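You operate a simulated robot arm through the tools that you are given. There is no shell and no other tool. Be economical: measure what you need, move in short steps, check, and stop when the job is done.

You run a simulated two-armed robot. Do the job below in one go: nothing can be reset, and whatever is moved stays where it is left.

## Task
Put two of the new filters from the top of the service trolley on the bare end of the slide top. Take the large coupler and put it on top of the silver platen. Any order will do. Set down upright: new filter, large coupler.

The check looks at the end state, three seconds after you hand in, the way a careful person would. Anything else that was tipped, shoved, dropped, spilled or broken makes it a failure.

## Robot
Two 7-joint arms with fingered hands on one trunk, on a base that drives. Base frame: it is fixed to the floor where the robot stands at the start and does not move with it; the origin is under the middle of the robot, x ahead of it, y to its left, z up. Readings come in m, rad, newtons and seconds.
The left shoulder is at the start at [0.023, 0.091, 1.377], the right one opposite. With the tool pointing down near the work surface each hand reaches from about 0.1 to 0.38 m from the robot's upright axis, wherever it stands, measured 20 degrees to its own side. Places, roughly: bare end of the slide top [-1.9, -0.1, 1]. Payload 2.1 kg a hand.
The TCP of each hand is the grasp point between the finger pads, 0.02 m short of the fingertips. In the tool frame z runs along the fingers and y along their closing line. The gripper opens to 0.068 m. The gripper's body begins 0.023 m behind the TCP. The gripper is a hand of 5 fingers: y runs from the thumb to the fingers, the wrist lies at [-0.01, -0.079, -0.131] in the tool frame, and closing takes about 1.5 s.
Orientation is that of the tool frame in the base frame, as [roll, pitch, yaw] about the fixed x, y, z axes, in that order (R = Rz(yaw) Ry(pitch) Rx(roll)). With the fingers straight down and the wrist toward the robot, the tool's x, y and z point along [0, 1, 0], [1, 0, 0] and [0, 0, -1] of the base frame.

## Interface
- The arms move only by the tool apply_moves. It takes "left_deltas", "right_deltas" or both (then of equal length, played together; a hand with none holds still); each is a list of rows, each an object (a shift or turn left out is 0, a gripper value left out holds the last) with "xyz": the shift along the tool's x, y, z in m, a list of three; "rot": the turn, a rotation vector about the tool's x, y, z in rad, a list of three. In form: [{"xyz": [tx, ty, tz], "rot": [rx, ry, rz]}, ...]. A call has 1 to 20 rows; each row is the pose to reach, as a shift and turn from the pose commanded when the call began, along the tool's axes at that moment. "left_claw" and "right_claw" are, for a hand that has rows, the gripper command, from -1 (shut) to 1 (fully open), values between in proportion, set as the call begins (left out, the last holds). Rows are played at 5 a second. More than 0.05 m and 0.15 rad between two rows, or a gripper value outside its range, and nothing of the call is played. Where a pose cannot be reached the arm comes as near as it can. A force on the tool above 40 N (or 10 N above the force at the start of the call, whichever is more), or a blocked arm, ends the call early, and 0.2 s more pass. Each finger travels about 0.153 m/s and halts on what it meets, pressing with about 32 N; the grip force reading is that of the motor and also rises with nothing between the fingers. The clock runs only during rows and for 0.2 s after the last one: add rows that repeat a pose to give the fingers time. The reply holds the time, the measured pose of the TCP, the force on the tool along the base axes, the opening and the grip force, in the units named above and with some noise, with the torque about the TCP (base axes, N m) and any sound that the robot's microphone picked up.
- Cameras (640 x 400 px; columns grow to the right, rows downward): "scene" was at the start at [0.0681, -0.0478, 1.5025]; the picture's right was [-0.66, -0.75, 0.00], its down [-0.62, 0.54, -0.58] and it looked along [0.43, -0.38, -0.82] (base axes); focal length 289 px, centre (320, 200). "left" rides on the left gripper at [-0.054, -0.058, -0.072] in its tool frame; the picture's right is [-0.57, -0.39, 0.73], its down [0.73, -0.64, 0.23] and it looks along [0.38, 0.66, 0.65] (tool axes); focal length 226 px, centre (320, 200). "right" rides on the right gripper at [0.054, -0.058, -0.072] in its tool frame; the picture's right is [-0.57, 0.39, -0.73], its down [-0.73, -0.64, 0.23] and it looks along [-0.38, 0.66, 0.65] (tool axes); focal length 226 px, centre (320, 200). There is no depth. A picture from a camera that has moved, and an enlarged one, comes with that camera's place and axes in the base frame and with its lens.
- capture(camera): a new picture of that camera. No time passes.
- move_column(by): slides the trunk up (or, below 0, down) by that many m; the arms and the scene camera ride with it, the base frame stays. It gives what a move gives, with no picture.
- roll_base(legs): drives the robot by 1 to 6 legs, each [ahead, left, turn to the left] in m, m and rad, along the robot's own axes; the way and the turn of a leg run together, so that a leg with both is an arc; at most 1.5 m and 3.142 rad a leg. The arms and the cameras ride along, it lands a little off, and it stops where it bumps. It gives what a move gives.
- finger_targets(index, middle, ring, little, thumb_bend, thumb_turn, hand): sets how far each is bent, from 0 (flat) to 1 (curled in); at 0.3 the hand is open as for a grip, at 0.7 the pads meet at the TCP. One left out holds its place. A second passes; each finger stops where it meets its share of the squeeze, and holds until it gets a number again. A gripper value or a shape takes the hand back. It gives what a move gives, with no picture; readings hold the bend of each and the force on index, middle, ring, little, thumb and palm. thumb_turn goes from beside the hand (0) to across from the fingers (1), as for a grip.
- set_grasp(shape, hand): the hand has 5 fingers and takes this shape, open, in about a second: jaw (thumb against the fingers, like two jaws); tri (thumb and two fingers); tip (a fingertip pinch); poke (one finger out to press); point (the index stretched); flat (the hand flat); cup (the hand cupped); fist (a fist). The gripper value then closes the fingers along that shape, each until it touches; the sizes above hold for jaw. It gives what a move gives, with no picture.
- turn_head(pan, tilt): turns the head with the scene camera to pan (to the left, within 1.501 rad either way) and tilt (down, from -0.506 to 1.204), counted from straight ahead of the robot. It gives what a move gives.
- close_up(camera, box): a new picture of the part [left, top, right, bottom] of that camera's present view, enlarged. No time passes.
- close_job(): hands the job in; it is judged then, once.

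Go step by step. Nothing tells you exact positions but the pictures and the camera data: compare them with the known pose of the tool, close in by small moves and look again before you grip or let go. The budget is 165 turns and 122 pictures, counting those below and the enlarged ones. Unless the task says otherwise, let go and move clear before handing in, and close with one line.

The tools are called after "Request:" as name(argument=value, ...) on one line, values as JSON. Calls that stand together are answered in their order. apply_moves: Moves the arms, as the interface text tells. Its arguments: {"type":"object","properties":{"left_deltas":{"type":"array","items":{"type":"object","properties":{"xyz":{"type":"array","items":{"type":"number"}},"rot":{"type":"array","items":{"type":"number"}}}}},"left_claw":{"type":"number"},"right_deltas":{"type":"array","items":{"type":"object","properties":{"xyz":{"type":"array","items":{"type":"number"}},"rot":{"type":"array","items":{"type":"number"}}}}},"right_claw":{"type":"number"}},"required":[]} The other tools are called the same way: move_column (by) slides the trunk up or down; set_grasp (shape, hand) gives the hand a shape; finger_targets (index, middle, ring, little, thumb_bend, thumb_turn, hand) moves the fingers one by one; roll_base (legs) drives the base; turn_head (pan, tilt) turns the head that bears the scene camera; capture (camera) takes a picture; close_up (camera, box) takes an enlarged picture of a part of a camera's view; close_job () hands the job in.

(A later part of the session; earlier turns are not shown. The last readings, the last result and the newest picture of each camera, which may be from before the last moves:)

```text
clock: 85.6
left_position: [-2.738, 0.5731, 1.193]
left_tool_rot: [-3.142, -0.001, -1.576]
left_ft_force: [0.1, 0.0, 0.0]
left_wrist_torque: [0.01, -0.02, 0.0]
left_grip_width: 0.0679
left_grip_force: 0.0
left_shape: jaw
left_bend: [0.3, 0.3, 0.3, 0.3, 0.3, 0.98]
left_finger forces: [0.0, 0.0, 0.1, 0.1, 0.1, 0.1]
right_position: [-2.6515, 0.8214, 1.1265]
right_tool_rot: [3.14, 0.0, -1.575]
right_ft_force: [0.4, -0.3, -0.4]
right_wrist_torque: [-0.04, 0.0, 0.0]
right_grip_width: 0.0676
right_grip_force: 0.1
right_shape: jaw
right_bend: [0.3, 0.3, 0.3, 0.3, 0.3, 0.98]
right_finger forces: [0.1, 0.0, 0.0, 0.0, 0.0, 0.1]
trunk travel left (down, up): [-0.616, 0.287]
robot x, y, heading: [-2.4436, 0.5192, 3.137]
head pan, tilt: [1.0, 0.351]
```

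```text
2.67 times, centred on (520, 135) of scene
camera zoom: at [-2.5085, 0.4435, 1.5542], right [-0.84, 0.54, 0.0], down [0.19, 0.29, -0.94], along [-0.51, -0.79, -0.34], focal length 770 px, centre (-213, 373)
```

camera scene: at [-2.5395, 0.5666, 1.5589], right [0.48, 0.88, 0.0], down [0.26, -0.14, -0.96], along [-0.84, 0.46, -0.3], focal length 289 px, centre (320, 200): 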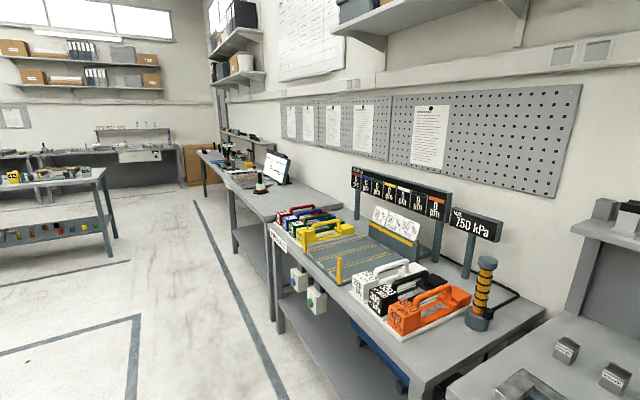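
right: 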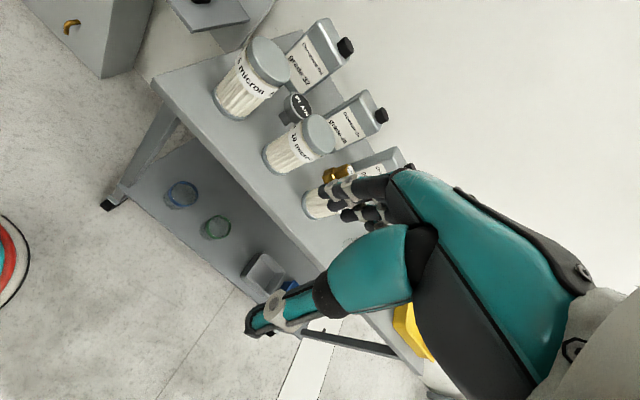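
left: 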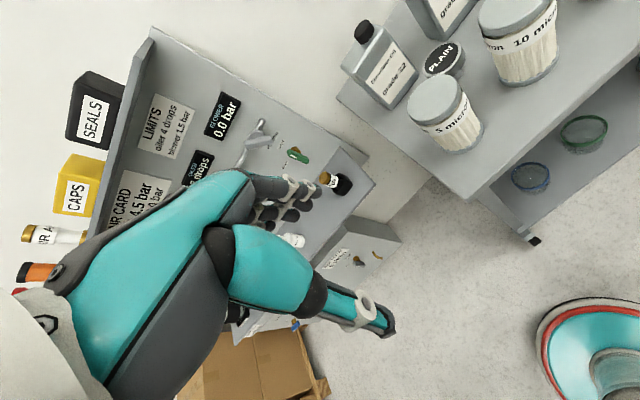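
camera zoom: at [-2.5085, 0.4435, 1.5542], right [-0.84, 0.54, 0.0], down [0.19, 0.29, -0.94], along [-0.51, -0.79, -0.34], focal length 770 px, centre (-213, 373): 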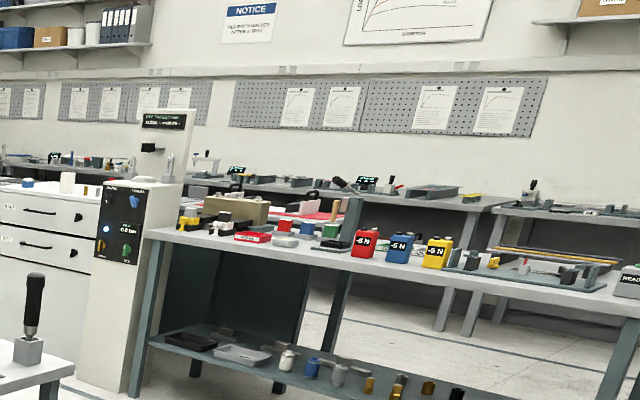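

None of these clearly is a coupler. I return to the test bench, facing it, for a clear look.

Request:
roll_base(legs=[[-1.5, 0, 0], [-0.25, 0, 0], [0, 0, -1.57]])

Request:
turn_head(pan=0, tilt=0.6)

Request:
capture(camera="scene")

Request:
capture(camera="left")

```text
clock: 98.4
left_position: [-0.6117, 0.7877, 1.1936]
left_tool_rot: [3.141, 0.0, 3.105]
left_ft_force: [-0.9, 0.0, 0.4]
left_wrist_torque: [0.01, -0.01, -0.03]
left_grip_width: 0.0676
left_grip_force: 0.2
left_shape: jaw
left_bend: [0.3, 0.3, 0.3, 0.3, 0.3, 0.98]
left_finger forces: [0.0, 0.1, 0.1, 0.0, 0.1, 0.1]
right_position: [-0.3659, 0.6922, 1.1263]
right_tool_rot: [3.14, 0.001, 3.105]
right_ft_force: [0.4, 0.3, 0.1]
right_wrist_torque: [-0.01, -0.01, -0.01]
right_grip_width: 0.0677
right_grip_force: 0.0
right_shape: jaw
right_bend: [0.3, 0.3, 0.3, 0.3, 0.3, 0.98]
right_finger forces: [0.1, 0.0, 0.1, 0.1, 0.0, 0.0]
trunk travel left (down, up): [-0.616, 0.287]
robot x, y, heading: [-0.6734, 0.4983, 1.533]
head pan, tilt: [1.0, 0.351]
```

```text
clock: 99.6
left_position: [-0.6099, 0.7865, 1.1935]
left_tool_rot: [-3.141, -0.001, 3.106]
left_ft_force: [0.5, -0.5, -0.5]
left_wrist_torque: [0.02, -0.02, -0.02]
left_grip_width: 0.0679
left_grip_force: 0.0
left_shape: jaw
left_bend: [0.3, 0.3, 0.3, 0.3, 0.3, 0.98]
left_finger forces: [0.0, 0.0, 0.0, 0.0, 0.0, 0.0]
right_position: [-0.3664, 0.6936, 1.1258]
right_tool_rot: [-3.141, 0.0, 3.104]
right_ft_force: [0.4, -0.6, -1.0]
right_wrist_torque: [-0.01, 0.0, -0.01]
right_grip_width: 0.0678
right_grip_force: 0.0
right_shape: jaw
right_bend: [0.3, 0.3, 0.3, 0.3, 0.3, 0.98]
right_finger forces: [0.1, 0.0, 0.0, 0.0, 0.0, 0.0]
trunk travel left (down, up): [-0.616, 0.287]
robot x, y, heading: [-0.6712, 0.4936, 1.533]
head pan, tilt: [0.0, 0.6]
```

```text
92 pictures are left
camera scene: at [-0.6696, 0.5963, 1.5314], right [1.0, -0.04, 0.0], down [-0.02, -0.56, -0.83], along [0.03, 0.82, -0.56], focal length 289 px, centre (320, 200)
```

scene: 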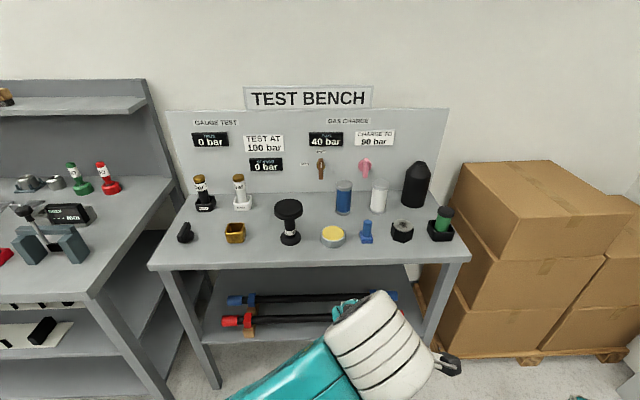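

```text
91 pictures are left
camera left: at [-0.5599, 0.7259, 1.2663], right [0.55, -0.41, -0.73], down [-0.76, -0.61, -0.23], along [-0.35, 0.68, -0.65], focal length 226 px, centre (320, 200)
```

left: 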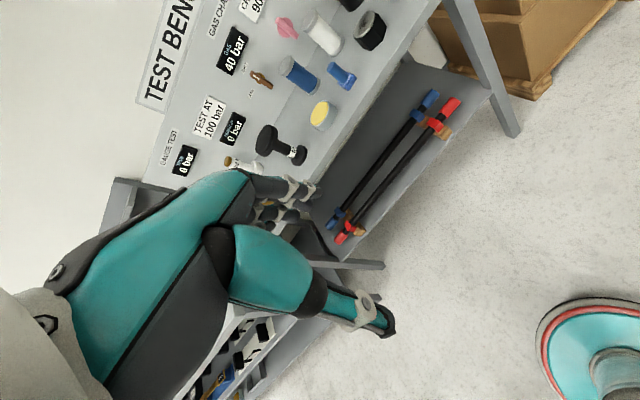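

Request:
close_up(camera="scene", box=[160, 150, 320, 250])

Request:
close_up(camera="scene", box=[310, 150, 470, 250])

Request:
close_up(camera="scene", box=[0, 150, 160, 250])

```text
4.00 times, centred on (240, 200) of scene
camera zoom: at [-0.6696, 0.5963, 1.5314], right [1.0, -0.04, 0.0], down [-0.02, -0.56, -0.83], along [0.03, 0.82, -0.56], focal length 1156 px, centre (640, 200)
```

zoom: 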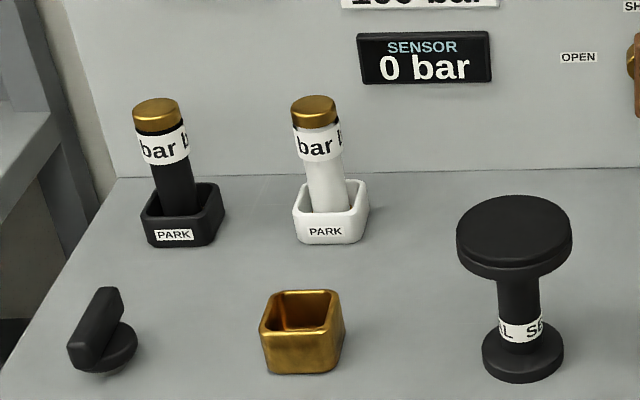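

```text
4.00 times, centred on (390, 200) of scene
camera zoom: at [-0.6696, 0.5963, 1.5314], right [1.0, -0.04, 0.0], down [-0.02, -0.56, -0.83], along [0.03, 0.82, -0.56], focal length 1156 px, centre (40, 200)
```

zoom: 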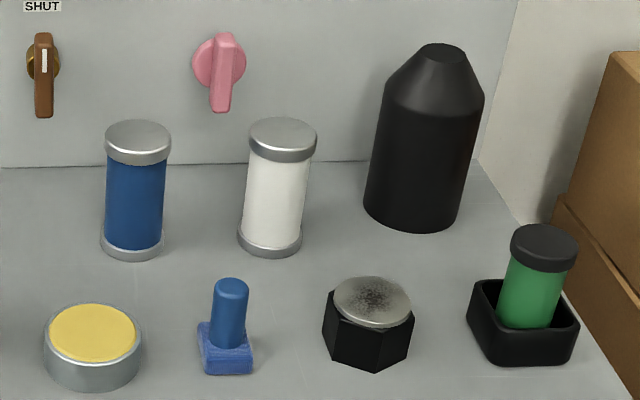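

```text
4.00 times, centred on (80, 200) of scene
camera zoom: at [-0.6696, 0.5963, 1.5314], right [1.0, -0.04, 0.0], down [-0.02, -0.56, -0.83], along [0.03, 0.82, -0.56], focal length 1156 px, centre (1280, 200)
```

zoom: 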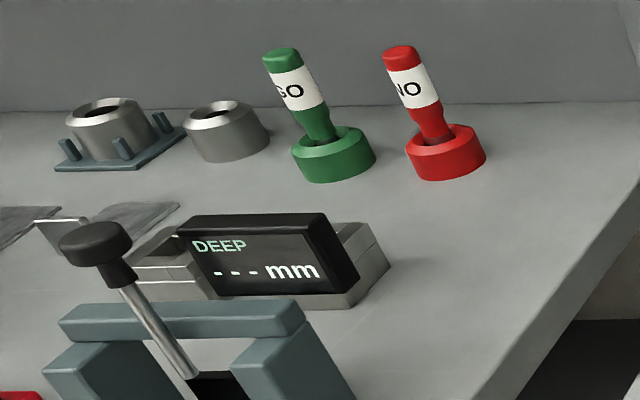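

No couplers among these. I return to the start pose facing the trolley for detailed close-ups.

Request:
roll_base(legs=[[0, 0.0, -1.533], [0.6, 0, 0], [0, -0.5, -0.75]])

Request:
turn_head(pan=0, tilt=0.7)

Request:
capture(camera="scene")

```text
clock: 109.3
left_position: [-0.067, -0.2002, 1.1925]
left_tool_rot: [3.141, 0.0, 0.825]
left_ft_force: [0.4, -0.3, 0.6]
left_wrist_torque: [-0.01, 0.01, -0.03]
left_grip_width: 0.0676
left_grip_force: 0.2
left_shape: jaw
left_bend: [0.3, 0.3, 0.3, 0.3, 0.3, 0.98]
left_finger forces: [0.0, 0.0, 0.1, 0.0, 0.1, 0.0]
right_position: [-0.2974, -0.3249, 1.1255]
right_tool_rot: [3.14, -0.001, 0.826]
right_ft_force: [0.0, 0.1, 0.3]
right_wrist_torque: [-0.01, -0.01, -0.01]
right_grip_width: 0.0677
right_grip_force: 0.1
right_shape: jaw
right_bend: [0.3, 0.3, 0.3, 0.3, 0.3, 0.98]
right_finger forces: [0.0, 0.0, 0.0, 0.0, 0.0, 0.0]
trunk travel left (down, up): [-0.616, 0.287]
robot x, y, heading: [-0.2456, 0.0372, -0.741]
head pan, tilt: [0.0, 0.6]
```

```text
clock: 110.0
left_position: [-0.0671, -0.2015, 1.1934]
left_tool_rot: [3.141, 0.0, 0.826]
left_ft_force: [-0.2, -0.3, -0.8]
left_wrist_torque: [0.0, -0.01, 0.01]
left_grip_width: 0.0676
left_grip_force: 0.1
left_shape: jaw
left_bend: [0.3, 0.3, 0.3, 0.3, 0.3, 0.98]
left_finger forces: [0.0, 0.1, 0.1, 0.1, 0.1, 0.0]
right_position: [-0.2964, -0.3255, 1.1265]
right_tool_rot: [3.142, 0.0, 0.826]
right_ft_force: [0.9, 0.3, 0.2]
right_wrist_torque: [0.02, 0.03, -0.01]
right_grip_width: 0.0679
right_grip_force: 0.0
right_shape: jaw
right_bend: [0.3, 0.3, 0.3, 0.3, 0.3, 0.98]
right_finger forces: [0.0, 0.0, 0.0, 0.1, 0.0, 0.0]
trunk travel left (down, up): [-0.616, 0.287]
robot x, y, heading: [-0.2477, 0.0372, -0.746]
head pan, tilt: [0.0, 0.7]
```

```text
87 pictures are left
camera scene: at [-0.1762, -0.03, 1.5228], right [-0.68, -0.74, 0.0], down [-0.47, 0.44, -0.77], along [0.56, -0.52, -0.64], focal length 289 px, centre (320, 200)
```

scene: 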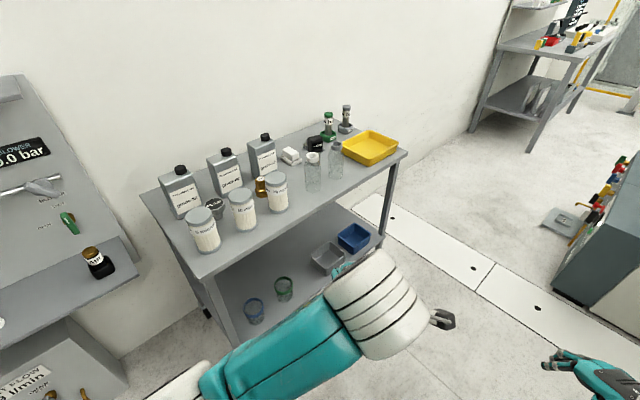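

Request:
close_up(camera="scene", box=[160, 130, 320, 230])

Request:
close_up(camera="scene", box=[260, 100, 420, 200])

Request:
turn_head(pan=0.8, tilt=0.4)

Request:
capture(camera="scene")

```text
4.00 times, centred on (240, 180) of scene
camera zoom: at [-0.1762, -0.03, 1.5228], right [-0.68, -0.74, 0.0], down [-0.47, 0.44, -0.77], along [0.56, -0.52, -0.64], focal length 1156 px, centre (640, 280)
```

zoom: 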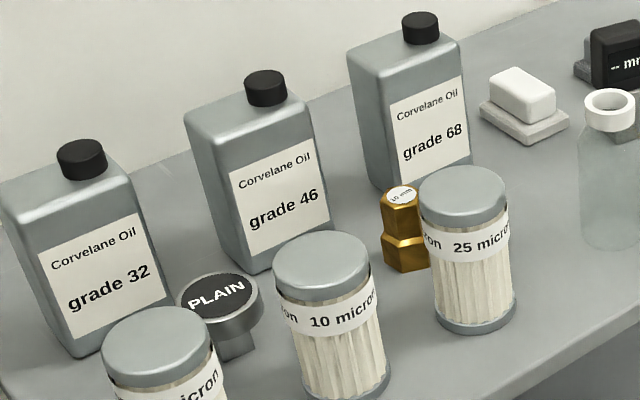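

```text
4.00 times, centred on (340, 150) of scene
camera zoom: at [-0.1762, -0.03, 1.5228], right [-0.68, -0.74, 0.0], down [-0.47, 0.44, -0.77], along [0.56, -0.52, -0.64], focal length 1156 px, centre (240, 400)
```

zoom: 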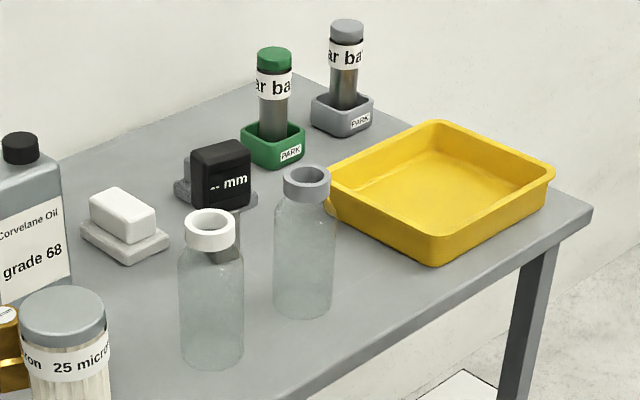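

```text
clock: 111.1
left_position: [-0.0662, -0.2009, 1.1936]
left_tool_rot: [-3.141, -0.001, 0.825]
left_ft_force: [-0.4, 0.2, 0.0]
left_wrist_torque: [-0.01, 0.02, 0.0]
left_grip_width: 0.0677
left_grip_force: 0.1
left_shape: jaw
left_bend: [0.3, 0.3, 0.3, 0.3, 0.3, 0.98]
left_finger forces: [0.0, 0.0, 0.0, 0.1, 0.1, 0.0]
right_position: [-0.2971, -0.3253, 1.1257]
right_tool_rot: [3.141, 0.001, 0.827]
right_ft_force: [0.0, 0.1, 0.1]
right_wrist_torque: [-0.03, -0.03, 0.02]
right_grip_width: 0.0678
right_grip_force: 0.0
right_shape: jaw
right_bend: [0.3, 0.3, 0.3, 0.3, 0.3, 0.98]
right_finger forces: [0.0, 0.0, 0.0, 0.1, 0.0, 0.0]
trunk travel left (down, up): [-0.616, 0.287]
robot x, y, heading: [-0.2483, 0.0396, -0.744]
head pan, tilt: [0.799, 0.4]
```

```text
84 pictures are left
camera scene: at [-0.1462, 0.0325, 1.5496], right [0.05, -1.0, 0.0], down [-0.39, -0.02, -0.92], along [0.92, 0.05, -0.39], focal length 289 px, centre (320, 200)
```

scene: 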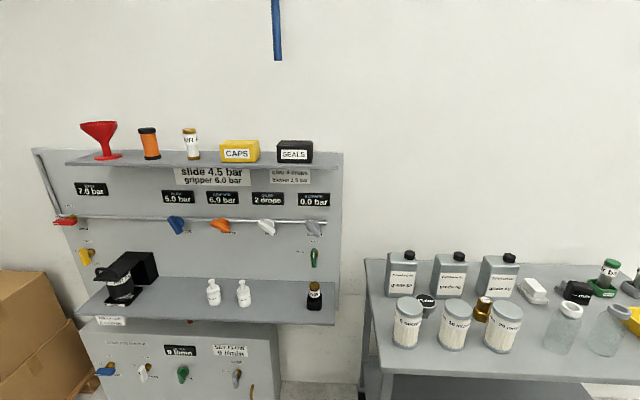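

Request:
close_up(camera="scene", box=[456, 280, 520, 320])

Request:
close_up(camera="scene", box=[60, 220, 340, 395])

```text
10.00 times, centred on (488, 300) of scene
camera zoom: at [-0.1462, 0.0325, 1.5496], right [0.05, -1.0, 0.0], down [-0.39, -0.02, -0.92], along [0.92, 0.05, -0.39], focal length 2889 px, centre (-1360, -800)
```

zoom: 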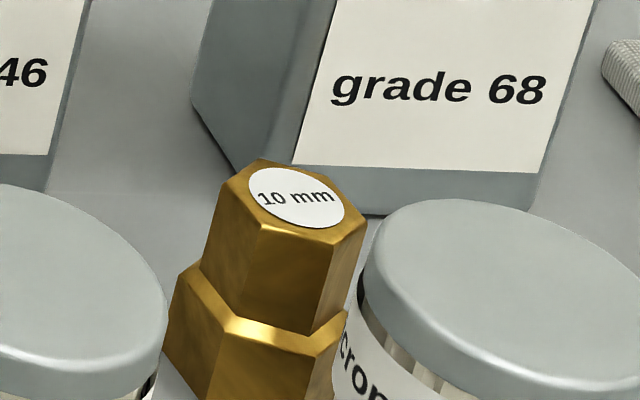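

```text
2.29 times, centred on (200, 308) of scene
camera zoom: at [-0.1462, 0.0325, 1.5496], right [0.05, -1.0, 0.0], down [-0.39, -0.02, -0.92], along [0.92, 0.05, -0.39], focal length 660 px, centre (594, -46)
```

zoom: 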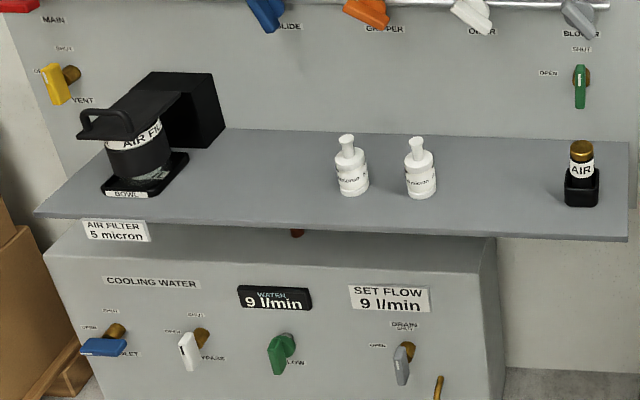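

The three new filters (5, 10, 25 micron) stand at about x 0.57, y −0.2/−0.35/−0.5. I will pick filters first; line up squarely before the trolley.

Request:
roll_base(legs=[[0, 0, 0.744], [0.3, -0.39, 0]])

Request:
turn_head(pan=0, tilt=0.95)

Request:
capture(camera="scene")

Request:
capture(camera="left")

Request:
capture(camera="right")

```text
clock: 116.0
left_position: [0.3504, -0.3982, 1.1923]
left_tool_rot: [3.14, 0.0, 1.574]
left_ft_force: [0.8, 0.8, -0.3]
left_wrist_torque: [0.0, 0.0, 0.01]
left_grip_width: 0.0678
left_grip_force: 0.0
left_shape: jaw
left_bend: [0.3, 0.3, 0.3, 0.3, 0.3, 0.98]
left_finger forces: [0.0, 0.1, 0.0, 0.0, 0.1, 0.0]
right_position: [0.2657, -0.6471, 1.1272]
right_tool_rot: [-3.141, 0.0, 1.576]
right_ft_force: [-0.2, -0.4, 0.5]
right_wrist_torque: [-0.03, 0.0, 0.0]
right_grip_width: 0.068
right_grip_force: 0.0
right_shape: jaw
right_bend: [0.3, 0.3, 0.3, 0.3, 0.3, 0.98]
right_finger forces: [0.0, 0.0, 0.1, 0.1, 0.0, 0.0]
trunk travel left (down, up): [-0.616, 0.287]
robot x, y, heading: [0.055, -0.3457, -0.001]
head pan, tilt: [0.799, 0.4]
```

```text
clock: 117.2
left_position: [0.3508, -0.399, 1.193]
left_tool_rot: [-3.141, 0.0, 1.573]
left_ft_force: [1.0, -0.3, 0.0]
left_wrist_torque: [-0.03, -0.01, 0.01]
left_grip_width: 0.068
left_grip_force: 0.0
left_shape: jaw
left_bend: [0.3, 0.3, 0.3, 0.3, 0.3, 0.98]
left_finger forces: [0.0, 0.0, 0.0, 0.0, 0.1, 0.0]
right_position: [0.2659, -0.6464, 1.1267]
right_tool_rot: [3.141, 0.0, 1.572]
right_ft_force: [1.0, 1.0, -0.3]
right_wrist_torque: [0.01, -0.01, -0.01]
right_grip_width: 0.0678
right_grip_force: 0.1
right_shape: jaw
right_bend: [0.3, 0.3, 0.3, 0.3, 0.3, 0.98]
right_finger forces: [0.0, 0.0, 0.0, 0.1, 0.0, 0.0]
trunk travel left (down, up): [-0.616, 0.287]
robot x, y, heading: [0.0583, -0.3497, 0.005]
head pan, tilt: [0.0, 0.949]
```

```text
81 pictures are left
camera scene: at [0.1413, -0.3482, 1.5031], right [0.0, -1.0, 0.0], down [-0.81, 0.0, -0.58], along [0.58, 0.0, -0.81], focal length 289 px, centre (320, 200)
```

scene: 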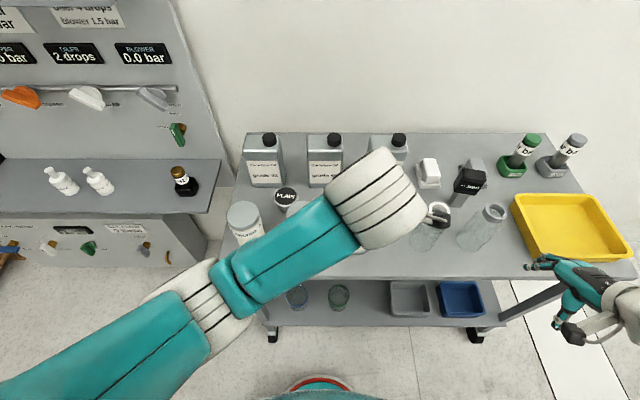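

```text
80 pictures are left
camera left: at [0.2908, -0.454, 1.2663], right [-0.39, -0.57, -0.73], down [-0.64, 0.73, -0.23], along [0.66, 0.38, -0.65], focal length 226 px, centre (320, 200)
```

left: 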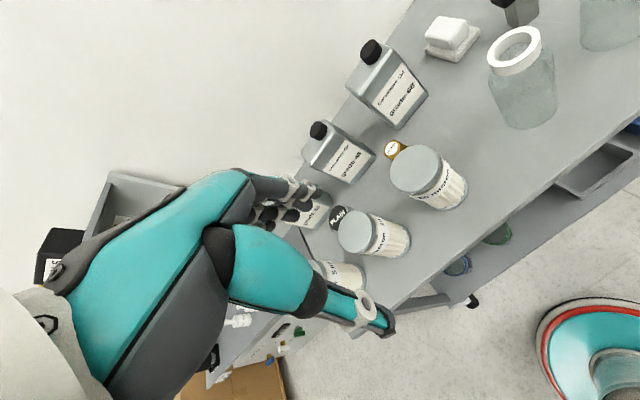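

```text
79 pictures are left
camera right: at [0.2077, -0.5923, 1.199], right [0.39, -0.56, 0.73], down [-0.64, -0.74, -0.23], along [0.67, -0.38, -0.65], focal length 226 px, centre (320, 200)
```

right: 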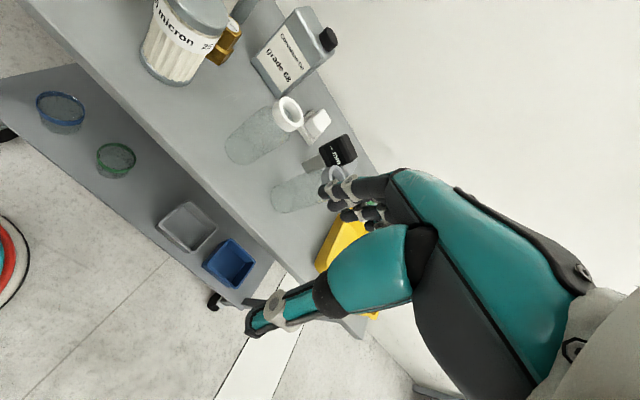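

The filters are about 0.077 m wide, tops at z≈0.94, at (0.51,−0.175), (0.50,−0.315), (0.505,−0.45). I test how far the hand opens with flatter fingers, and creep nearer.

Request:
finger_targets(hand="left", index=0.1, middle=0.1, ring=0.1, little=0.1, thumb_bend=0.1, thumb_turn=1.0)

Request:
finger_targets(hand="right", index=0.1, middle=0.1, ring=0.1, little=0.1, thumb_bend=0.1, thumb_turn=1.0)

Request:
roll_base(legs=[[0.13, 0.03, 0]])

Request:
capture(camera="left")

Request:
capture(camera="right")

```text
clock: 118.2
left_position: [0.3502, -0.3986, 1.1948]
left_tool_rot: [3.141, 0.0, 1.574]
left_ft_force: [-0.2, -0.1, 0.2]
left_wrist_torque: [0.02, 0.0, -0.03]
left_grip_width: 0.0909
left_grip_force: 0.1
left_shape: fingers
left_bend: [0.1, 0.1, 0.1, 0.1, 0.1, 0.96]
left_finger forces: [0.0, 0.0, 0.1, 0.0, 0.0, 0.1]
right_position: [0.2654, -0.6475, 1.1267]
right_tool_rot: [3.14, 0.001, 1.573]
right_ft_force: [-0.7, 0.9, -0.6]
right_wrist_torque: [0.02, 0.03, 0.01]
right_grip_width: 0.0675
right_grip_force: 0.1
right_shape: jaw
right_bend: [0.3, 0.3, 0.3, 0.3, 0.3, 0.98]
right_finger forces: [0.0, 0.0, 0.1, 0.1, 0.0, 0.0]
trunk travel left (down, up): [-0.616, 0.287]
robot x, y, heading: [0.0588, -0.347, 0.0]
head pan, tilt: [0.0, 0.949]
```

```text
clock: 119.2
left_position: [0.3504, -0.3983, 1.1929]
left_tool_rot: [-3.141, 0.001, 1.574]
left_ft_force: [0.6, -0.6, -0.1]
left_wrist_torque: [-0.01, -0.01, 0.0]
left_grip_width: 0.091
left_grip_force: 0.0
left_shape: fingers
left_bend: [0.1, 0.1, 0.1, 0.1, 0.1, 0.96]
left_finger forces: [0.0, 0.0, 0.0, 0.0, 0.0, 0.1]
right_position: [0.2652, -0.6466, 1.1264]
right_tool_rot: [-3.141, 0.002, 1.574]
right_ft_force: [0.3, 0.1, -0.4]
right_wrist_torque: [-0.02, 0.02, 0.01]
right_grip_width: 0.0909
right_grip_force: 0.1
right_shape: fingers
right_bend: [0.1, 0.1, 0.1, 0.1, 0.1, 0.96]
right_finger forces: [0.1, 0.1, 0.0, 0.1, 0.0, 0.0]
trunk travel left (down, up): [-0.616, 0.287]
robot x, y, heading: [0.0594, -0.3487, 0.001]
head pan, tilt: [0.0, 0.949]
```

```text
clock: 120.5
left_position: [0.4805, -0.3676, 1.1936]
left_tool_rot: [-3.138, 0.0, 1.574]
left_ft_force: [0.1, 0.5, -0.8]
left_wrist_torque: [0.01, -0.01, -0.01]
left_grip_width: 0.091
left_grip_force: 0.1
left_shape: fingers
left_bend: [0.1, 0.1, 0.1, 0.1, 0.1, 0.96]
left_finger forces: [0.0, 0.0, 0.0, 0.1, 0.1, 0.0]
right_position: [0.3951, -0.6157, 1.1254]
right_tool_rot: [-3.141, 0.001, 1.574]
right_ft_force: [0.3, -0.2, 0.5]
right_wrist_torque: [-0.02, -0.02, -0.01]
right_grip_width: 0.0909
right_grip_force: 0.1
right_shape: fingers
right_bend: [0.1, 0.1, 0.1, 0.1, 0.1, 0.96]
right_finger forces: [0.0, 0.0, 0.1, 0.1, 0.0, 0.1]
trunk travel left (down, up): [-0.616, 0.287]
robot x, y, heading: [0.1818, -0.3194, 0.001]
head pan, tilt: [0.0, 0.949]
```

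```text
78 pictures are left
camera left: at [0.421, -0.4234, 1.2661], right [-0.39, -0.57, -0.73], down [-0.64, 0.73, -0.23], along [0.66, 0.38, -0.65], focal length 226 px, centre (320, 200)
```

left: 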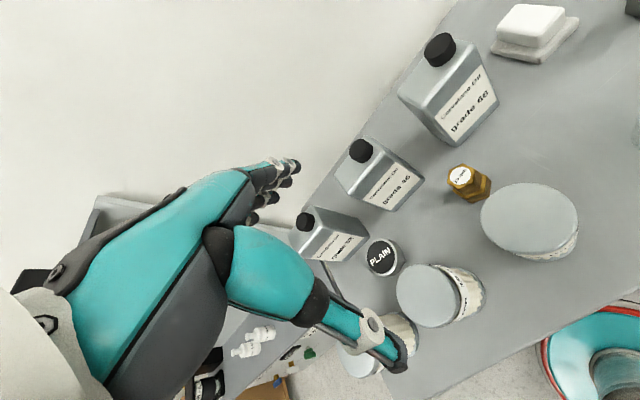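

```text
77 pictures are left
camera right: at [0.3378, -0.5617, 1.199], right [0.39, -0.56, 0.73], down [-0.64, -0.74, -0.23], along [0.66, -0.38, -0.65], focal length 226 px, centre (320, 200)
```

right: 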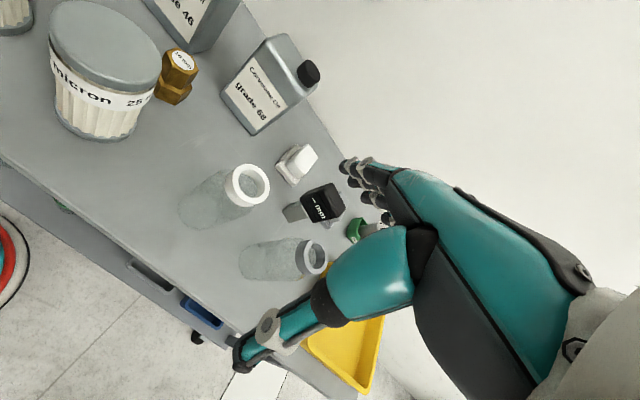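

Triangulated: 25-micron at (0.478,−0.442), 5-micron at (0.485,−0.176), tops at z≈0.965, trolley top ≈0.80. I bring both open hands above them.

Request:
apply_moves(left_deltas=[{"xyz": [0.045, 0, 0]}, {"xyz": [0.09, 0.002, 0]}, {"xyz": [0.135, 0.004, 0.02]}, {"xyz": [0.175, 0.005, 0.05]}, {"xyz": [0.19, 0.005, 0.09]}, {"xyz": [0.19, 0.005, 0.13]}], right_deltas=[{"xyz": [0.04, 0.02, 0]}, {"xyz": [0.08, 0.04, 0]}, {"xyz": [0.12, 0.06, 0]}, {"xyz": [0.155, 0.075, 0.02]}, {"xyz": [0.174, 0.083, 0.05]}, {"xyz": [0.174, 0.083, 0.075]}])

Request:
capture(camera="left")

Request:
capture(camera="right")

Request:
capture(camera="scene")

```text
clock: 121.9
left_position: [0.4819, -0.1771, 1.065]
left_tool_rot: [3.141, 0.001, 1.574]
left_ft_force: [-0.2, -0.5, -0.6]
left_wrist_torque: [-0.04, 0.01, -0.01]
left_grip_width: 0.091
left_grip_force: 0.1
left_shape: fingers
left_bend: [0.1, 0.1, 0.1, 0.1, 0.1, 0.96]
left_finger forces: [0.1, 0.1, 0.0, 0.0, 0.1, 0.0]
right_position: [0.4767, -0.4407, 1.0519]
right_tool_rot: [3.14, 0.002, 1.573]
right_ft_force: [-0.6, 0.9, 0.3]
right_wrist_torque: [-0.04, -0.03, -0.02]
right_grip_width: 0.091
right_grip_force: 0.0
right_shape: fingers
right_bend: [0.1, 0.1, 0.1, 0.1, 0.1, 0.96]
right_finger forces: [0.0, 0.0, 0.0, 0.2, 0.0, 0.0]
trunk travel left (down, up): [-0.616, 0.287]
robot x, y, heading: [0.1846, -0.3189, 0.002]
head pan, tilt: [0.0, 0.949]
```

```text
76 pictures are left
camera left: at [0.4229, -0.2322, 1.1377], right [-0.39, -0.57, -0.73], down [-0.64, 0.73, -0.23], along [0.66, 0.38, -0.65], focal length 226 px, centre (320, 200)
```

left: 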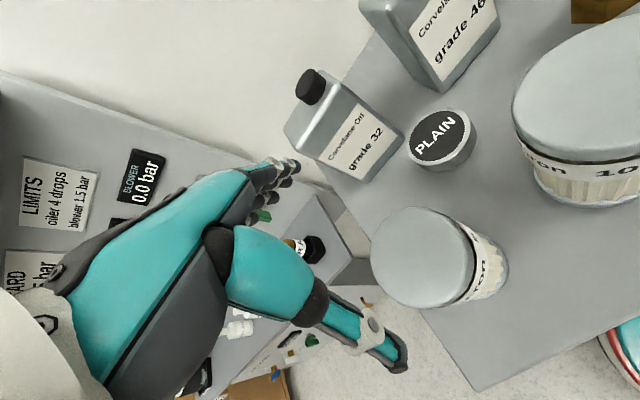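

```text
75 pictures are left
camera right: at [0.4192, -0.3866, 1.1245], right [0.39, -0.56, 0.73], down [-0.64, -0.74, -0.23], along [0.67, -0.38, -0.64], focal length 226 px, centre (320, 200)
```

right: 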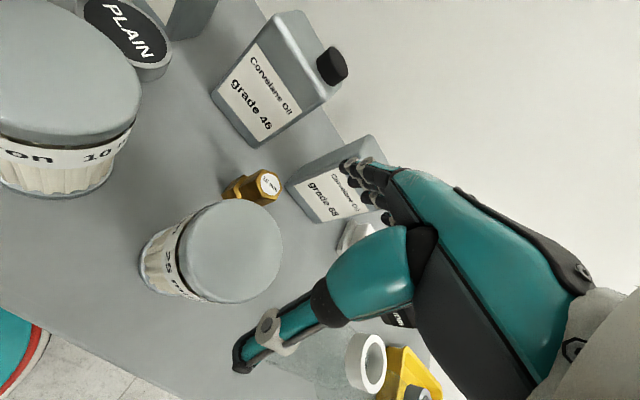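

```text
74 pictures are left
camera scene: at [0.2704, -0.3178, 1.503], right [0.0, -1.0, 0.0], down [-0.81, 0.0, -0.58], along [0.58, 0.0, -0.81], focal length 289 px, centre (320, 200)
```

scene: 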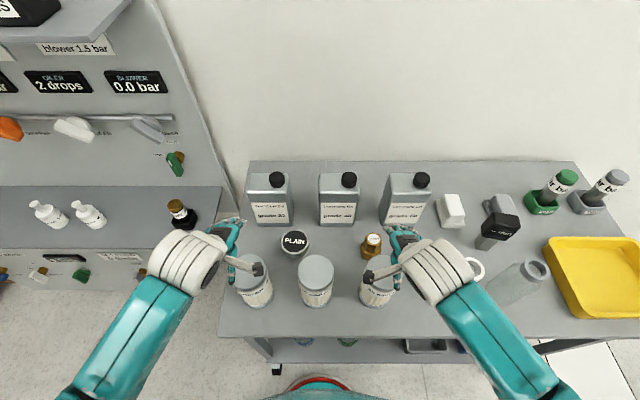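

Both hands are centred within a few mm. I correct the left and lower both over the lids.

Request:
apply_moves(left_deltas=[{"xyz": [-0.005, -0.005, 0.03]}, {"xyz": [-0.005, -0.005, 0.06]}, {"xyz": [-0.005, -0.005, 0.085]}, {"xyz": [-0.005, -0.005, 0.1]}, {"xyz": [-0.005, -0.005, 0.11]}], right_deltas=[{"xyz": [0, 0.001, 0.03]}, {"xyz": [0, 0.001, 0.055]}, {"xyz": [0, 0.001, 0.075]}, {"xyz": [0, 0.001, 0.088]}, {"xyz": [0, 0.001, 0.097]}])

Request:
close_up(camera="left", box=[160, 100, 480, 300])

Request:
close_up(camera="right", box=[160, 100, 480, 300])

```text
clock: 123.1
left_position: [0.4772, -0.1841, 0.9613]
left_tool_rot: [3.122, 0.004, 1.574]
left_ft_force: [-10.2, 0.0, 32.4]
left_wrist_torque: [-0.12, 0.54, -0.04]
left_grip_width: 0.0946
left_grip_force: 18.1
left_shape: fingers
left_bend: [0.08, 0.1, 0.1, 0.1, 0.07, 0.96]
left_finger forces: [4.1, 0.0, 0.1, 0.1, 31.8, 0.0]
right_position: [0.4786, -0.4391, 0.9617]
right_tool_rot: [3.123, -0.004, 1.576]
right_ft_force: [-12.6, -0.1, 37.0]
right_wrist_torque: [0.16, 0.56, 0.05]
right_grip_width: 0.0957
right_grip_force: 20.2
right_shape: fingers
right_bend: [0.07, 0.1, 0.1, 0.1, 0.06, 0.95]
right_finger forces: [5.4, 0.0, 0.1, 0.0, 34.5, 0.0]
trunk travel left (down, up): [-0.616, 0.287]
robot x, y, heading: [0.1827, -0.3162, 0.008]
head pan, tilt: [0.0, 0.949]
stopped in row 5 (right hand): the force on the tool passed its limit at 48 N (the readings are from after the stop); the commanded pose is now the measured one
```

```text
2.00 times, centred on (320, 200) of left
camera zoom: at [0.4171, -0.2385, 1.0335], right [-0.37, -0.57, -0.73], down [-0.64, 0.73, -0.25], along [0.68, 0.38, -0.63], focal length 452 px, centre (320, 200)
```

zoom: 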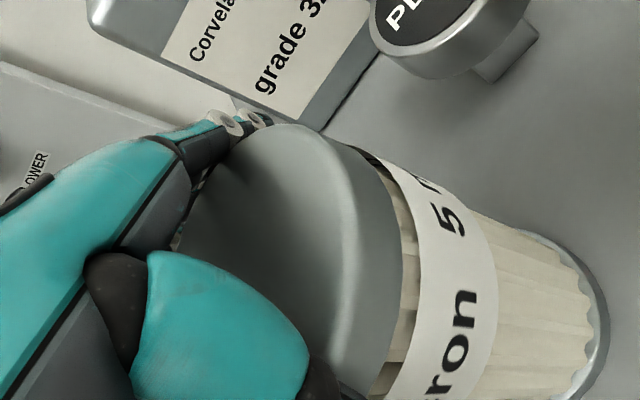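

```text
2.00 times, centred on (320, 200) of right
camera zoom: at [0.4187, -0.3853, 1.0336], right [0.37, -0.57, 0.73], down [-0.63, -0.73, -0.25], along [0.68, -0.37, -0.63], focal length 452 px, centre (320, 200)
```

zoom: 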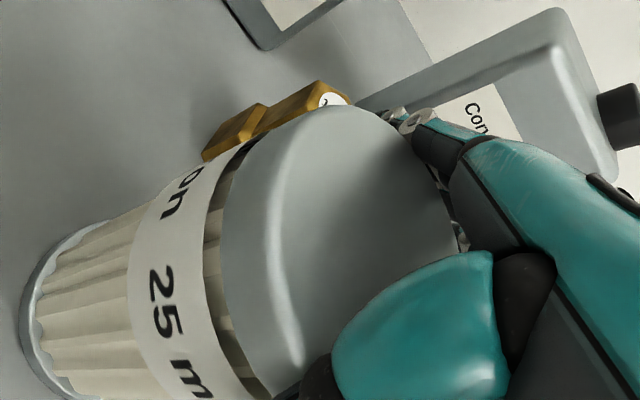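

The thumbs press on the near rim of the lids, so the opening is marginal. I back up, open fully and check the width.

Request:
apply_moves(left_deltas=[{"xyz": [0, 0, -0.02], "rot": [0, 0, 0]}, {"xyz": [0, 0, -0.045]}, {"xyz": [0, 0, -0.045]}], right_deltas=[{"xyz": [0, 0, -0.02]}, {"xyz": [0, 0, -0.045]}, {"xyz": [0, 0, -0.045]}])

Request:
finger_targets(hand="left", index=0.0, middle=0.0, ring=0.0, little=0.0, thumb_bend=0.0)

Request:
finger_targets(hand="right", index=0.0, middle=0.0, ring=0.0, little=0.0, thumb_bend=0.0)

Request:
capture(camera="left")

Request:
capture(camera="right")

```text
clock: 123.9
left_position: [0.4808, -0.184, 1.0047]
left_tool_rot: [3.135, 0.001, 1.574]
left_ft_force: [-0.4, -0.2, 0.0]
left_wrist_torque: [0.02, -0.01, 0.01]
left_grip_width: 0.0913
left_grip_force: 0.1
left_shape: fingers
left_bend: [0.1, 0.1, 0.1, 0.1, 0.1, 0.96]
left_finger forces: [0.1, 0.1, 0.0, 0.0, 0.1, 0.0]
right_position: [0.4817, -0.4393, 1.0028]
right_tool_rot: [3.133, -0.003, 1.573]
right_ft_force: [0.6, 0.3, -0.2]
right_wrist_torque: [-0.04, 0.02, 0.01]
right_grip_width: 0.091
right_grip_force: 0.1
right_shape: fingers
right_bend: [0.1, 0.1, 0.1, 0.1, 0.1, 0.96]
right_finger forces: [0.0, 0.0, 0.0, 0.0, 0.0, 0.0]
trunk travel left (down, up): [-0.616, 0.287]
robot x, y, heading: [0.1844, -0.3206, 0.006]
head pan, tilt: [0.0, 0.949]
```

```text
clock: 124.9
left_position: [0.4798, -0.1845, 1.004]
left_tool_rot: [3.132, 0.005, 1.574]
left_ft_force: [-0.1, 0.7, 0.2]
left_wrist_torque: [0.02, -0.06, 0.01]
left_grip_width: 0.1008
left_grip_force: 0.0
left_shape: fingers
left_bend: [0.0, 0.0, 0.0, 0.0, 0.01, 0.96]
left_finger forces: [0.0, 0.0, 0.0, 0.0, 0.1, 0.0]
right_position: [0.4817, -0.4399, 1.003]
right_tool_rot: [3.131, -0.004, 1.574]
right_ft_force: [-0.4, 0.2, -0.6]
right_wrist_torque: [0.01, -0.01, -0.02]
right_grip_width: 0.0913
right_grip_force: 0.2
right_shape: fingers
right_bend: [0.1, 0.1, 0.1, 0.1, 0.1, 0.96]
right_finger forces: [0.1, 0.0, 0.1, 0.1, 0.1, 0.1]
trunk travel left (down, up): [-0.616, 0.287]
robot x, y, heading: [0.1837, -0.3178, 0.002]
head pan, tilt: [0.0, 0.949]
```

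```text
clock: 125.9
left_position: [0.4813, -0.183, 1.0042]
left_tool_rot: [3.131, 0.003, 1.573]
left_ft_force: [-0.1, 0.2, -0.6]
left_wrist_torque: [0.04, 0.0, -0.01]
left_grip_width: 0.1008
left_grip_force: 0.0
left_shape: fingers
left_bend: [0.0, 0.0, 0.0, 0.0, 0.01, 0.96]
left_finger forces: [0.0, 0.0, 0.1, 0.0, 0.1, 0.0]
right_position: [0.4814, -0.439, 1.0028]
right_tool_rot: [3.132, -0.002, 1.575]
right_ft_force: [0.1, 0.7, 0.0]
right_wrist_torque: [0.01, -0.02, -0.02]
right_grip_width: 0.1008
right_grip_force: 0.1
right_shape: fingers
right_bend: [0.0, 0.0, 0.0, 0.0, 0.01, 0.96]
right_finger forces: [0.0, 0.0, 0.1, 0.0, 0.1, 0.0]
trunk travel left (down, up): [-0.616, 0.287]
robot x, y, heading: [0.1837, -0.3165, 0.002]
head pan, tilt: [0.0, 0.949]
```

```text
71 pictures are left
camera left: at [0.4211, -0.2389, 1.0764], right [-0.38, -0.57, -0.73], down [-0.64, 0.73, -0.24], along [0.67, 0.38, -0.64], focal length 226 px, centre (320, 200)
```

left: 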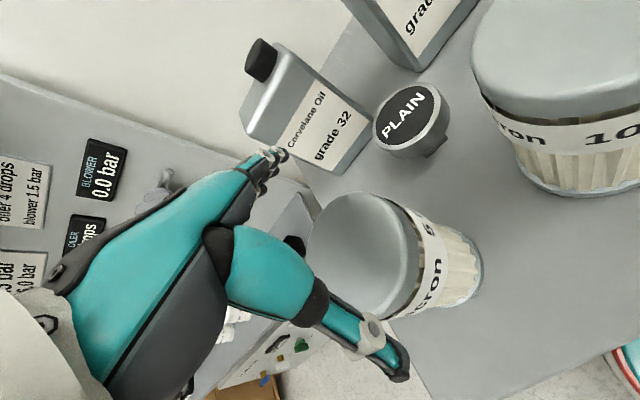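

```text
70 pictures are left
camera right: at [0.4231, -0.3853, 1.0752], right [0.38, -0.57, 0.73], down [-0.64, -0.73, -0.24], along [0.67, -0.37, -0.64], focal length 226 px, centre (320, 200)
```

right: 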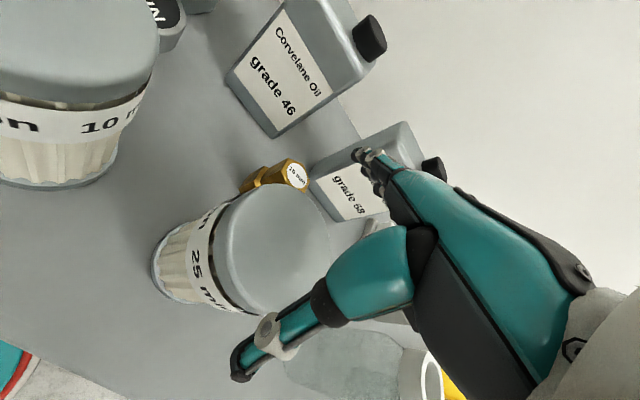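

Fully open is 0.10 m. I shift the hands 6 mm toward me and lower again.

Request:
apply_moves(left_deltas=[{"xyz": [0.004, -0.008, 0.02]}, {"xyz": [0.004, -0.008, 0.038]}, {"xyz": [0.004, -0.008, 0.046]}, {"xyz": [0.004, -0.008, 0.05]}], right_deltas=[{"xyz": [0, -0.008, 0.02]}, {"xyz": [0, -0.008, 0.037]}, {"xyz": [0, -0.008, 0.045]}, {"xyz": [0, -0.008, 0.049]}])

```text
clock: 126.9
left_position: [0.4733, -0.1809, 0.9563]
left_tool_rot: [3.122, 0.003, 1.572]
left_ft_force: [-5.6, -0.5, 37.1]
left_wrist_torque: [0.04, -0.41, 0.03]
left_grip_width: 0.105
left_grip_force: 17.3
left_shape: fingers
left_bend: [0.0, 0.0, 0.0, 0.0, 0.0, 0.95]
left_finger forces: [8.0, 7.0, 2.8, 0.0, 16.8, 0.0]
right_position: [0.4729, -0.4397, 0.9579]
right_tool_rot: [3.123, -0.005, 1.573]
right_ft_force: [-0.5, 1.0, 21.9]
right_wrist_torque: [-0.03, -0.57, 0.02]
right_grip_width: 0.1044
right_grip_force: 11.1
right_shape: fingers
right_bend: [0.0, 0.0, 0.0, 0.0, 0.0, 0.96]
right_finger forces: [8.1, 6.2, 2.0, 0.1, 4.8, 0.0]
trunk travel left (down, up): [-0.616, 0.287]
robot x, y, heading: [0.1864, -0.315, 0.001]
head pan, tilt: [0.0, 0.949]
```

The lids now nestle between thumb and fingers. I relieve the pressure slightly and close the left hand to test the hold.

Request:
apply_moves(left_deltas=[{"xyz": [0, 0.002, -0.005]}, {"xyz": [0, 0.002, -0.005]}], right_deltas=[{"xyz": [0, 0.001, -0.004]}, {"xyz": [0, 0.001, -0.004]}])

Request:
finger_targets(hand="left", index=0.6, middle=0.6, ring=0.6, little=0.6, thumb_bend=0.6)

Request:
capture(camera="left")

```text
clock: 127.5
left_position: [0.4725, -0.1798, 0.9583]
left_tool_rot: [3.132, 0.004, 1.574]
left_ft_force: [-2.2, -0.6, 10.8]
left_wrist_torque: [0.01, -0.27, -0.02]
left_grip_width: 0.1035
left_grip_force: 7.6
left_shape: fingers
left_bend: [0.0, 0.0, 0.0, 0.0, 0.0, 0.95]
left_finger forces: [4.4, 3.3, 0.7, 0.1, 7.6, 0.1]
right_position: [0.4725, -0.4413, 0.9592]
right_tool_rot: [3.132, -0.003, 1.575]
right_ft_force: [-2.2, 1.4, 9.8]
right_wrist_torque: [-0.02, -0.39, 0.0]
right_grip_width: 0.1039
right_grip_force: 6.2
right_shape: fingers
right_bend: [0.0, 0.0, 0.0, 0.0, 0.0, 0.96]
right_finger forces: [5.1, 3.5, 0.5, 0.1, 3.8, 0.1]
trunk travel left (down, up): [-0.616, 0.287]
robot x, y, heading: [0.1828, -0.317, 0.005]
head pan, tilt: [0.0, 0.949]
```

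```text
clock: 128.0
left_position: [0.4796, -0.181, 0.9631]
left_tool_rot: [3.106, 0.003, 1.572]
left_ft_force: [3.2, -1.1, 28.0]
left_wrist_torque: [0.24, -1.24, -0.21]
left_grip_width: 0.0784
left_grip_force: 51.4
left_shape: fingers
left_bend: [0.11, 0.29, 0.35, 0.55, 0.43, 0.88]
left_finger forces: [20.1, 17.2, 16.4, 4.6, 44.4, 0.1]
right_position: [0.4724, -0.4411, 0.9581]
right_tool_rot: [3.129, -0.005, 1.574]
right_ft_force: [-0.3, 0.4, 7.0]
right_wrist_torque: [0.01, -0.24, 0.09]
right_grip_width: 0.103
right_grip_force: 5.6
right_shape: fingers
right_bend: [0.0, 0.0, 0.0, 0.0, 0.0, 0.96]
right_finger forces: [4.1, 2.6, 0.2, 0.0, 3.3, 0.0]
trunk travel left (down, up): [-0.616, 0.287]
robot x, y, heading: [0.182, -0.3173, -0.002]
head pan, tilt: [0.0, 0.949]
stopped (left hand): the force on the tool passed its limit at 44 N (the readings are from after the stop); the commanded pose is now the measured one
```

```text
69 pictures are left
camera left: at [0.4179, -0.236, 1.0343], right [-0.36, -0.57, -0.74], down [-0.63, 0.73, -0.25], along [0.68, 0.38, -0.62], focal length 226 px, centre (320, 200)
```

left: 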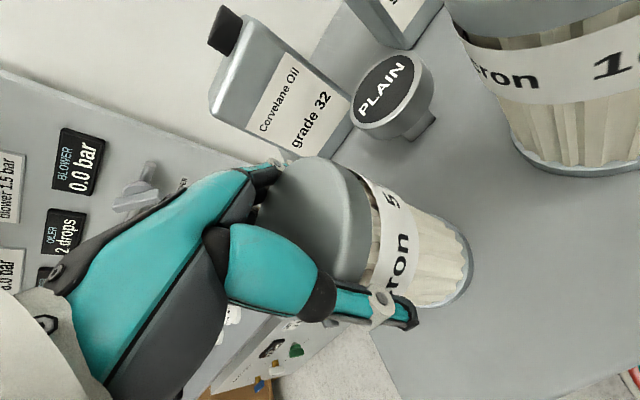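

The left hand clamps the lid with about 44 N. I lift it a little to see whether it comes along.

Request:
apply_moves(left_deltas=[{"xyz": [0, 0, -0.005]}, {"xyz": [0, 0, -0.012]}, {"xyz": [0, 0, -0.02]}, {"xyz": [0, 0, -0.02]}])

Request:
capture(camera="left")

```text
clock: 129.0
left_position: [0.4769, -0.1793, 0.9799]
left_tool_rot: [3.12, 0.004, 1.573]
left_ft_force: [0.8, 0.3, -2.2]
left_wrist_torque: [0.01, -0.01, 0.04]
left_grip_width: 0.0762
left_grip_force: 46.1
left_shape: fingers
left_bend: [0.15, 0.34, 0.39, 0.56, 0.44, 0.87]
left_finger forces: [13.6, 12.7, 13.5, 4.2, 48.1, 0.1]
right_position: [0.4735, -0.4394, 0.9586]
right_tool_rot: [3.13, -0.003, 1.575]
right_ft_force: [-1.7, 0.4, 12.6]
right_wrist_torque: [0.0, -0.42, 0.03]
right_grip_width: 0.1037
right_grip_force: 7.1
right_shape: fingers
right_bend: [0.0, 0.0, 0.0, 0.0, 0.0, 0.96]
right_finger forces: [5.9, 4.0, 0.7, 0.0, 4.6, 0.0]
trunk travel left (down, up): [-0.616, 0.287]
robot x, y, heading: [0.1797, -0.32, 0.003]
head pan, tilt: [0.0, 0.949]
```

```text
68 pictures are left
camera left: at [0.4159, -0.235, 1.0517], right [-0.37, -0.57, -0.73], down [-0.64, 0.73, -0.25], along [0.68, 0.38, -0.63], focal length 226 px, centre (320, 200)
```

left: 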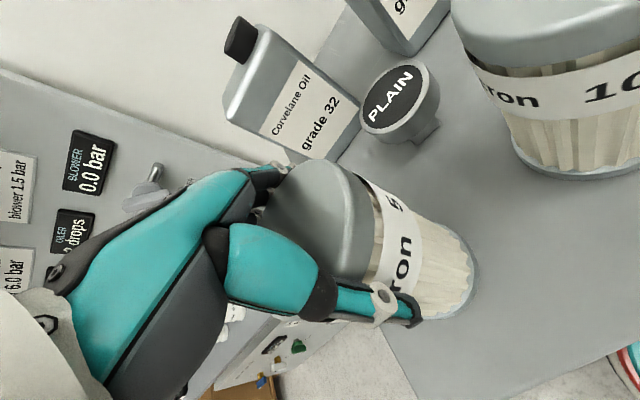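

It lifts cleanly (≈2 N). Now close the right hand in the same way and lift both.

Request:
finger_targets(hand="right", index=0.6, middle=0.6, ring=0.6, little=0.6, thumb_bend=0.6)

Request:
apply_moves(right_deltas=[{"xyz": [0, 0, -0.005]}, {"xyz": [0, 0, -0.012]}, {"xyz": [0, 0, -0.02]}, {"xyz": [0, 0, -0.02]}])

Request:
capture(camera="right")

```text
clock: 129.6
left_position: [0.4752, -0.1793, 0.9809]
left_tool_rot: [3.12, 0.002, 1.575]
left_ft_force: [0.4, 0.4, -2.4]
left_wrist_torque: [-0.02, -0.01, 0.04]
left_grip_width: 0.0759
left_grip_force: 45.9
left_shape: fingers
left_bend: [0.15, 0.35, 0.39, 0.56, 0.44, 0.87]
left_finger forces: [13.7, 12.7, 13.5, 4.2, 48.1, 0.0]
right_position: [0.4784, -0.438, 0.9646]
right_tool_rot: [3.108, -0.004, 1.576]
right_ft_force: [2.1, 0.3, 33.4]
right_wrist_torque: [-0.19, -1.27, 0.13]
right_grip_width: 0.0793
right_grip_force: 50.4
right_shape: fingers
right_bend: [0.11, 0.29, 0.35, 0.56, 0.45, 0.89]
right_finger forces: [21.6, 17.0, 16.2, 3.0, 42.9, 0.1]
trunk travel left (down, up): [-0.616, 0.287]
robot x, y, heading: [0.1858, -0.3192, 0.006]
head pan, tilt: [0.0, 0.949]
stopped (right hand): the force on the tool passed its limit at 44 N (the readings are from after the stop); the commanded pose is now the measured one
```

```text
clock: 130.6
left_position: [0.4772, -0.1804, 0.9797]
left_tool_rot: [3.12, 0.004, 1.573]
left_ft_force: [0.2, 0.3, -3.2]
left_wrist_torque: [0.0, 0.05, 0.02]
left_grip_width: 0.0764
left_grip_force: 46.4
left_shape: fingers
left_bend: [0.15, 0.35, 0.39, 0.56, 0.44, 0.87]
left_finger forces: [13.7, 12.8, 13.4, 4.2, 48.0, 0.0]
right_position: [0.4776, -0.44, 0.9805]
right_tool_rot: [3.121, -0.002, 1.577]
right_ft_force: [0.5, 0.6, -2.1]
right_wrist_torque: [0.03, -0.02, 0.02]
right_grip_width: 0.0766
right_grip_force: 44.2
right_shape: fingers
right_bend: [0.14, 0.34, 0.39, 0.57, 0.45, 0.87]
right_finger forces: [13.5, 12.8, 13.0, 2.8, 45.9, 0.0]
trunk travel left (down, up): [-0.616, 0.287]
robot x, y, heading: [0.1847, -0.3184, 0.0]
head pan, tilt: [0.0, 0.949]
```

```text
67 pictures are left
camera right: at [0.4176, -0.3864, 1.0518], right [0.37, -0.57, 0.73], down [-0.63, -0.73, -0.25], along [0.68, -0.37, -0.63], focal length 226 px, centre (320, 200)
```

right: 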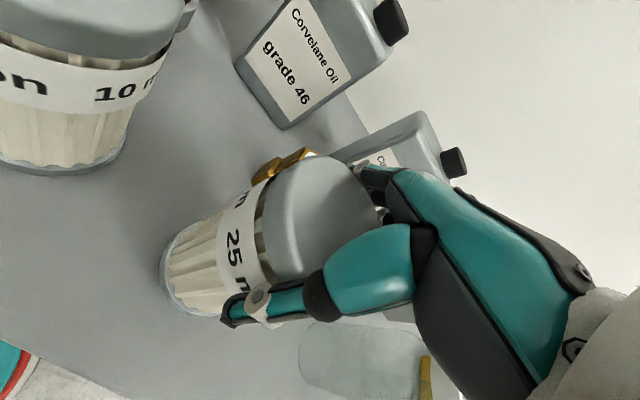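

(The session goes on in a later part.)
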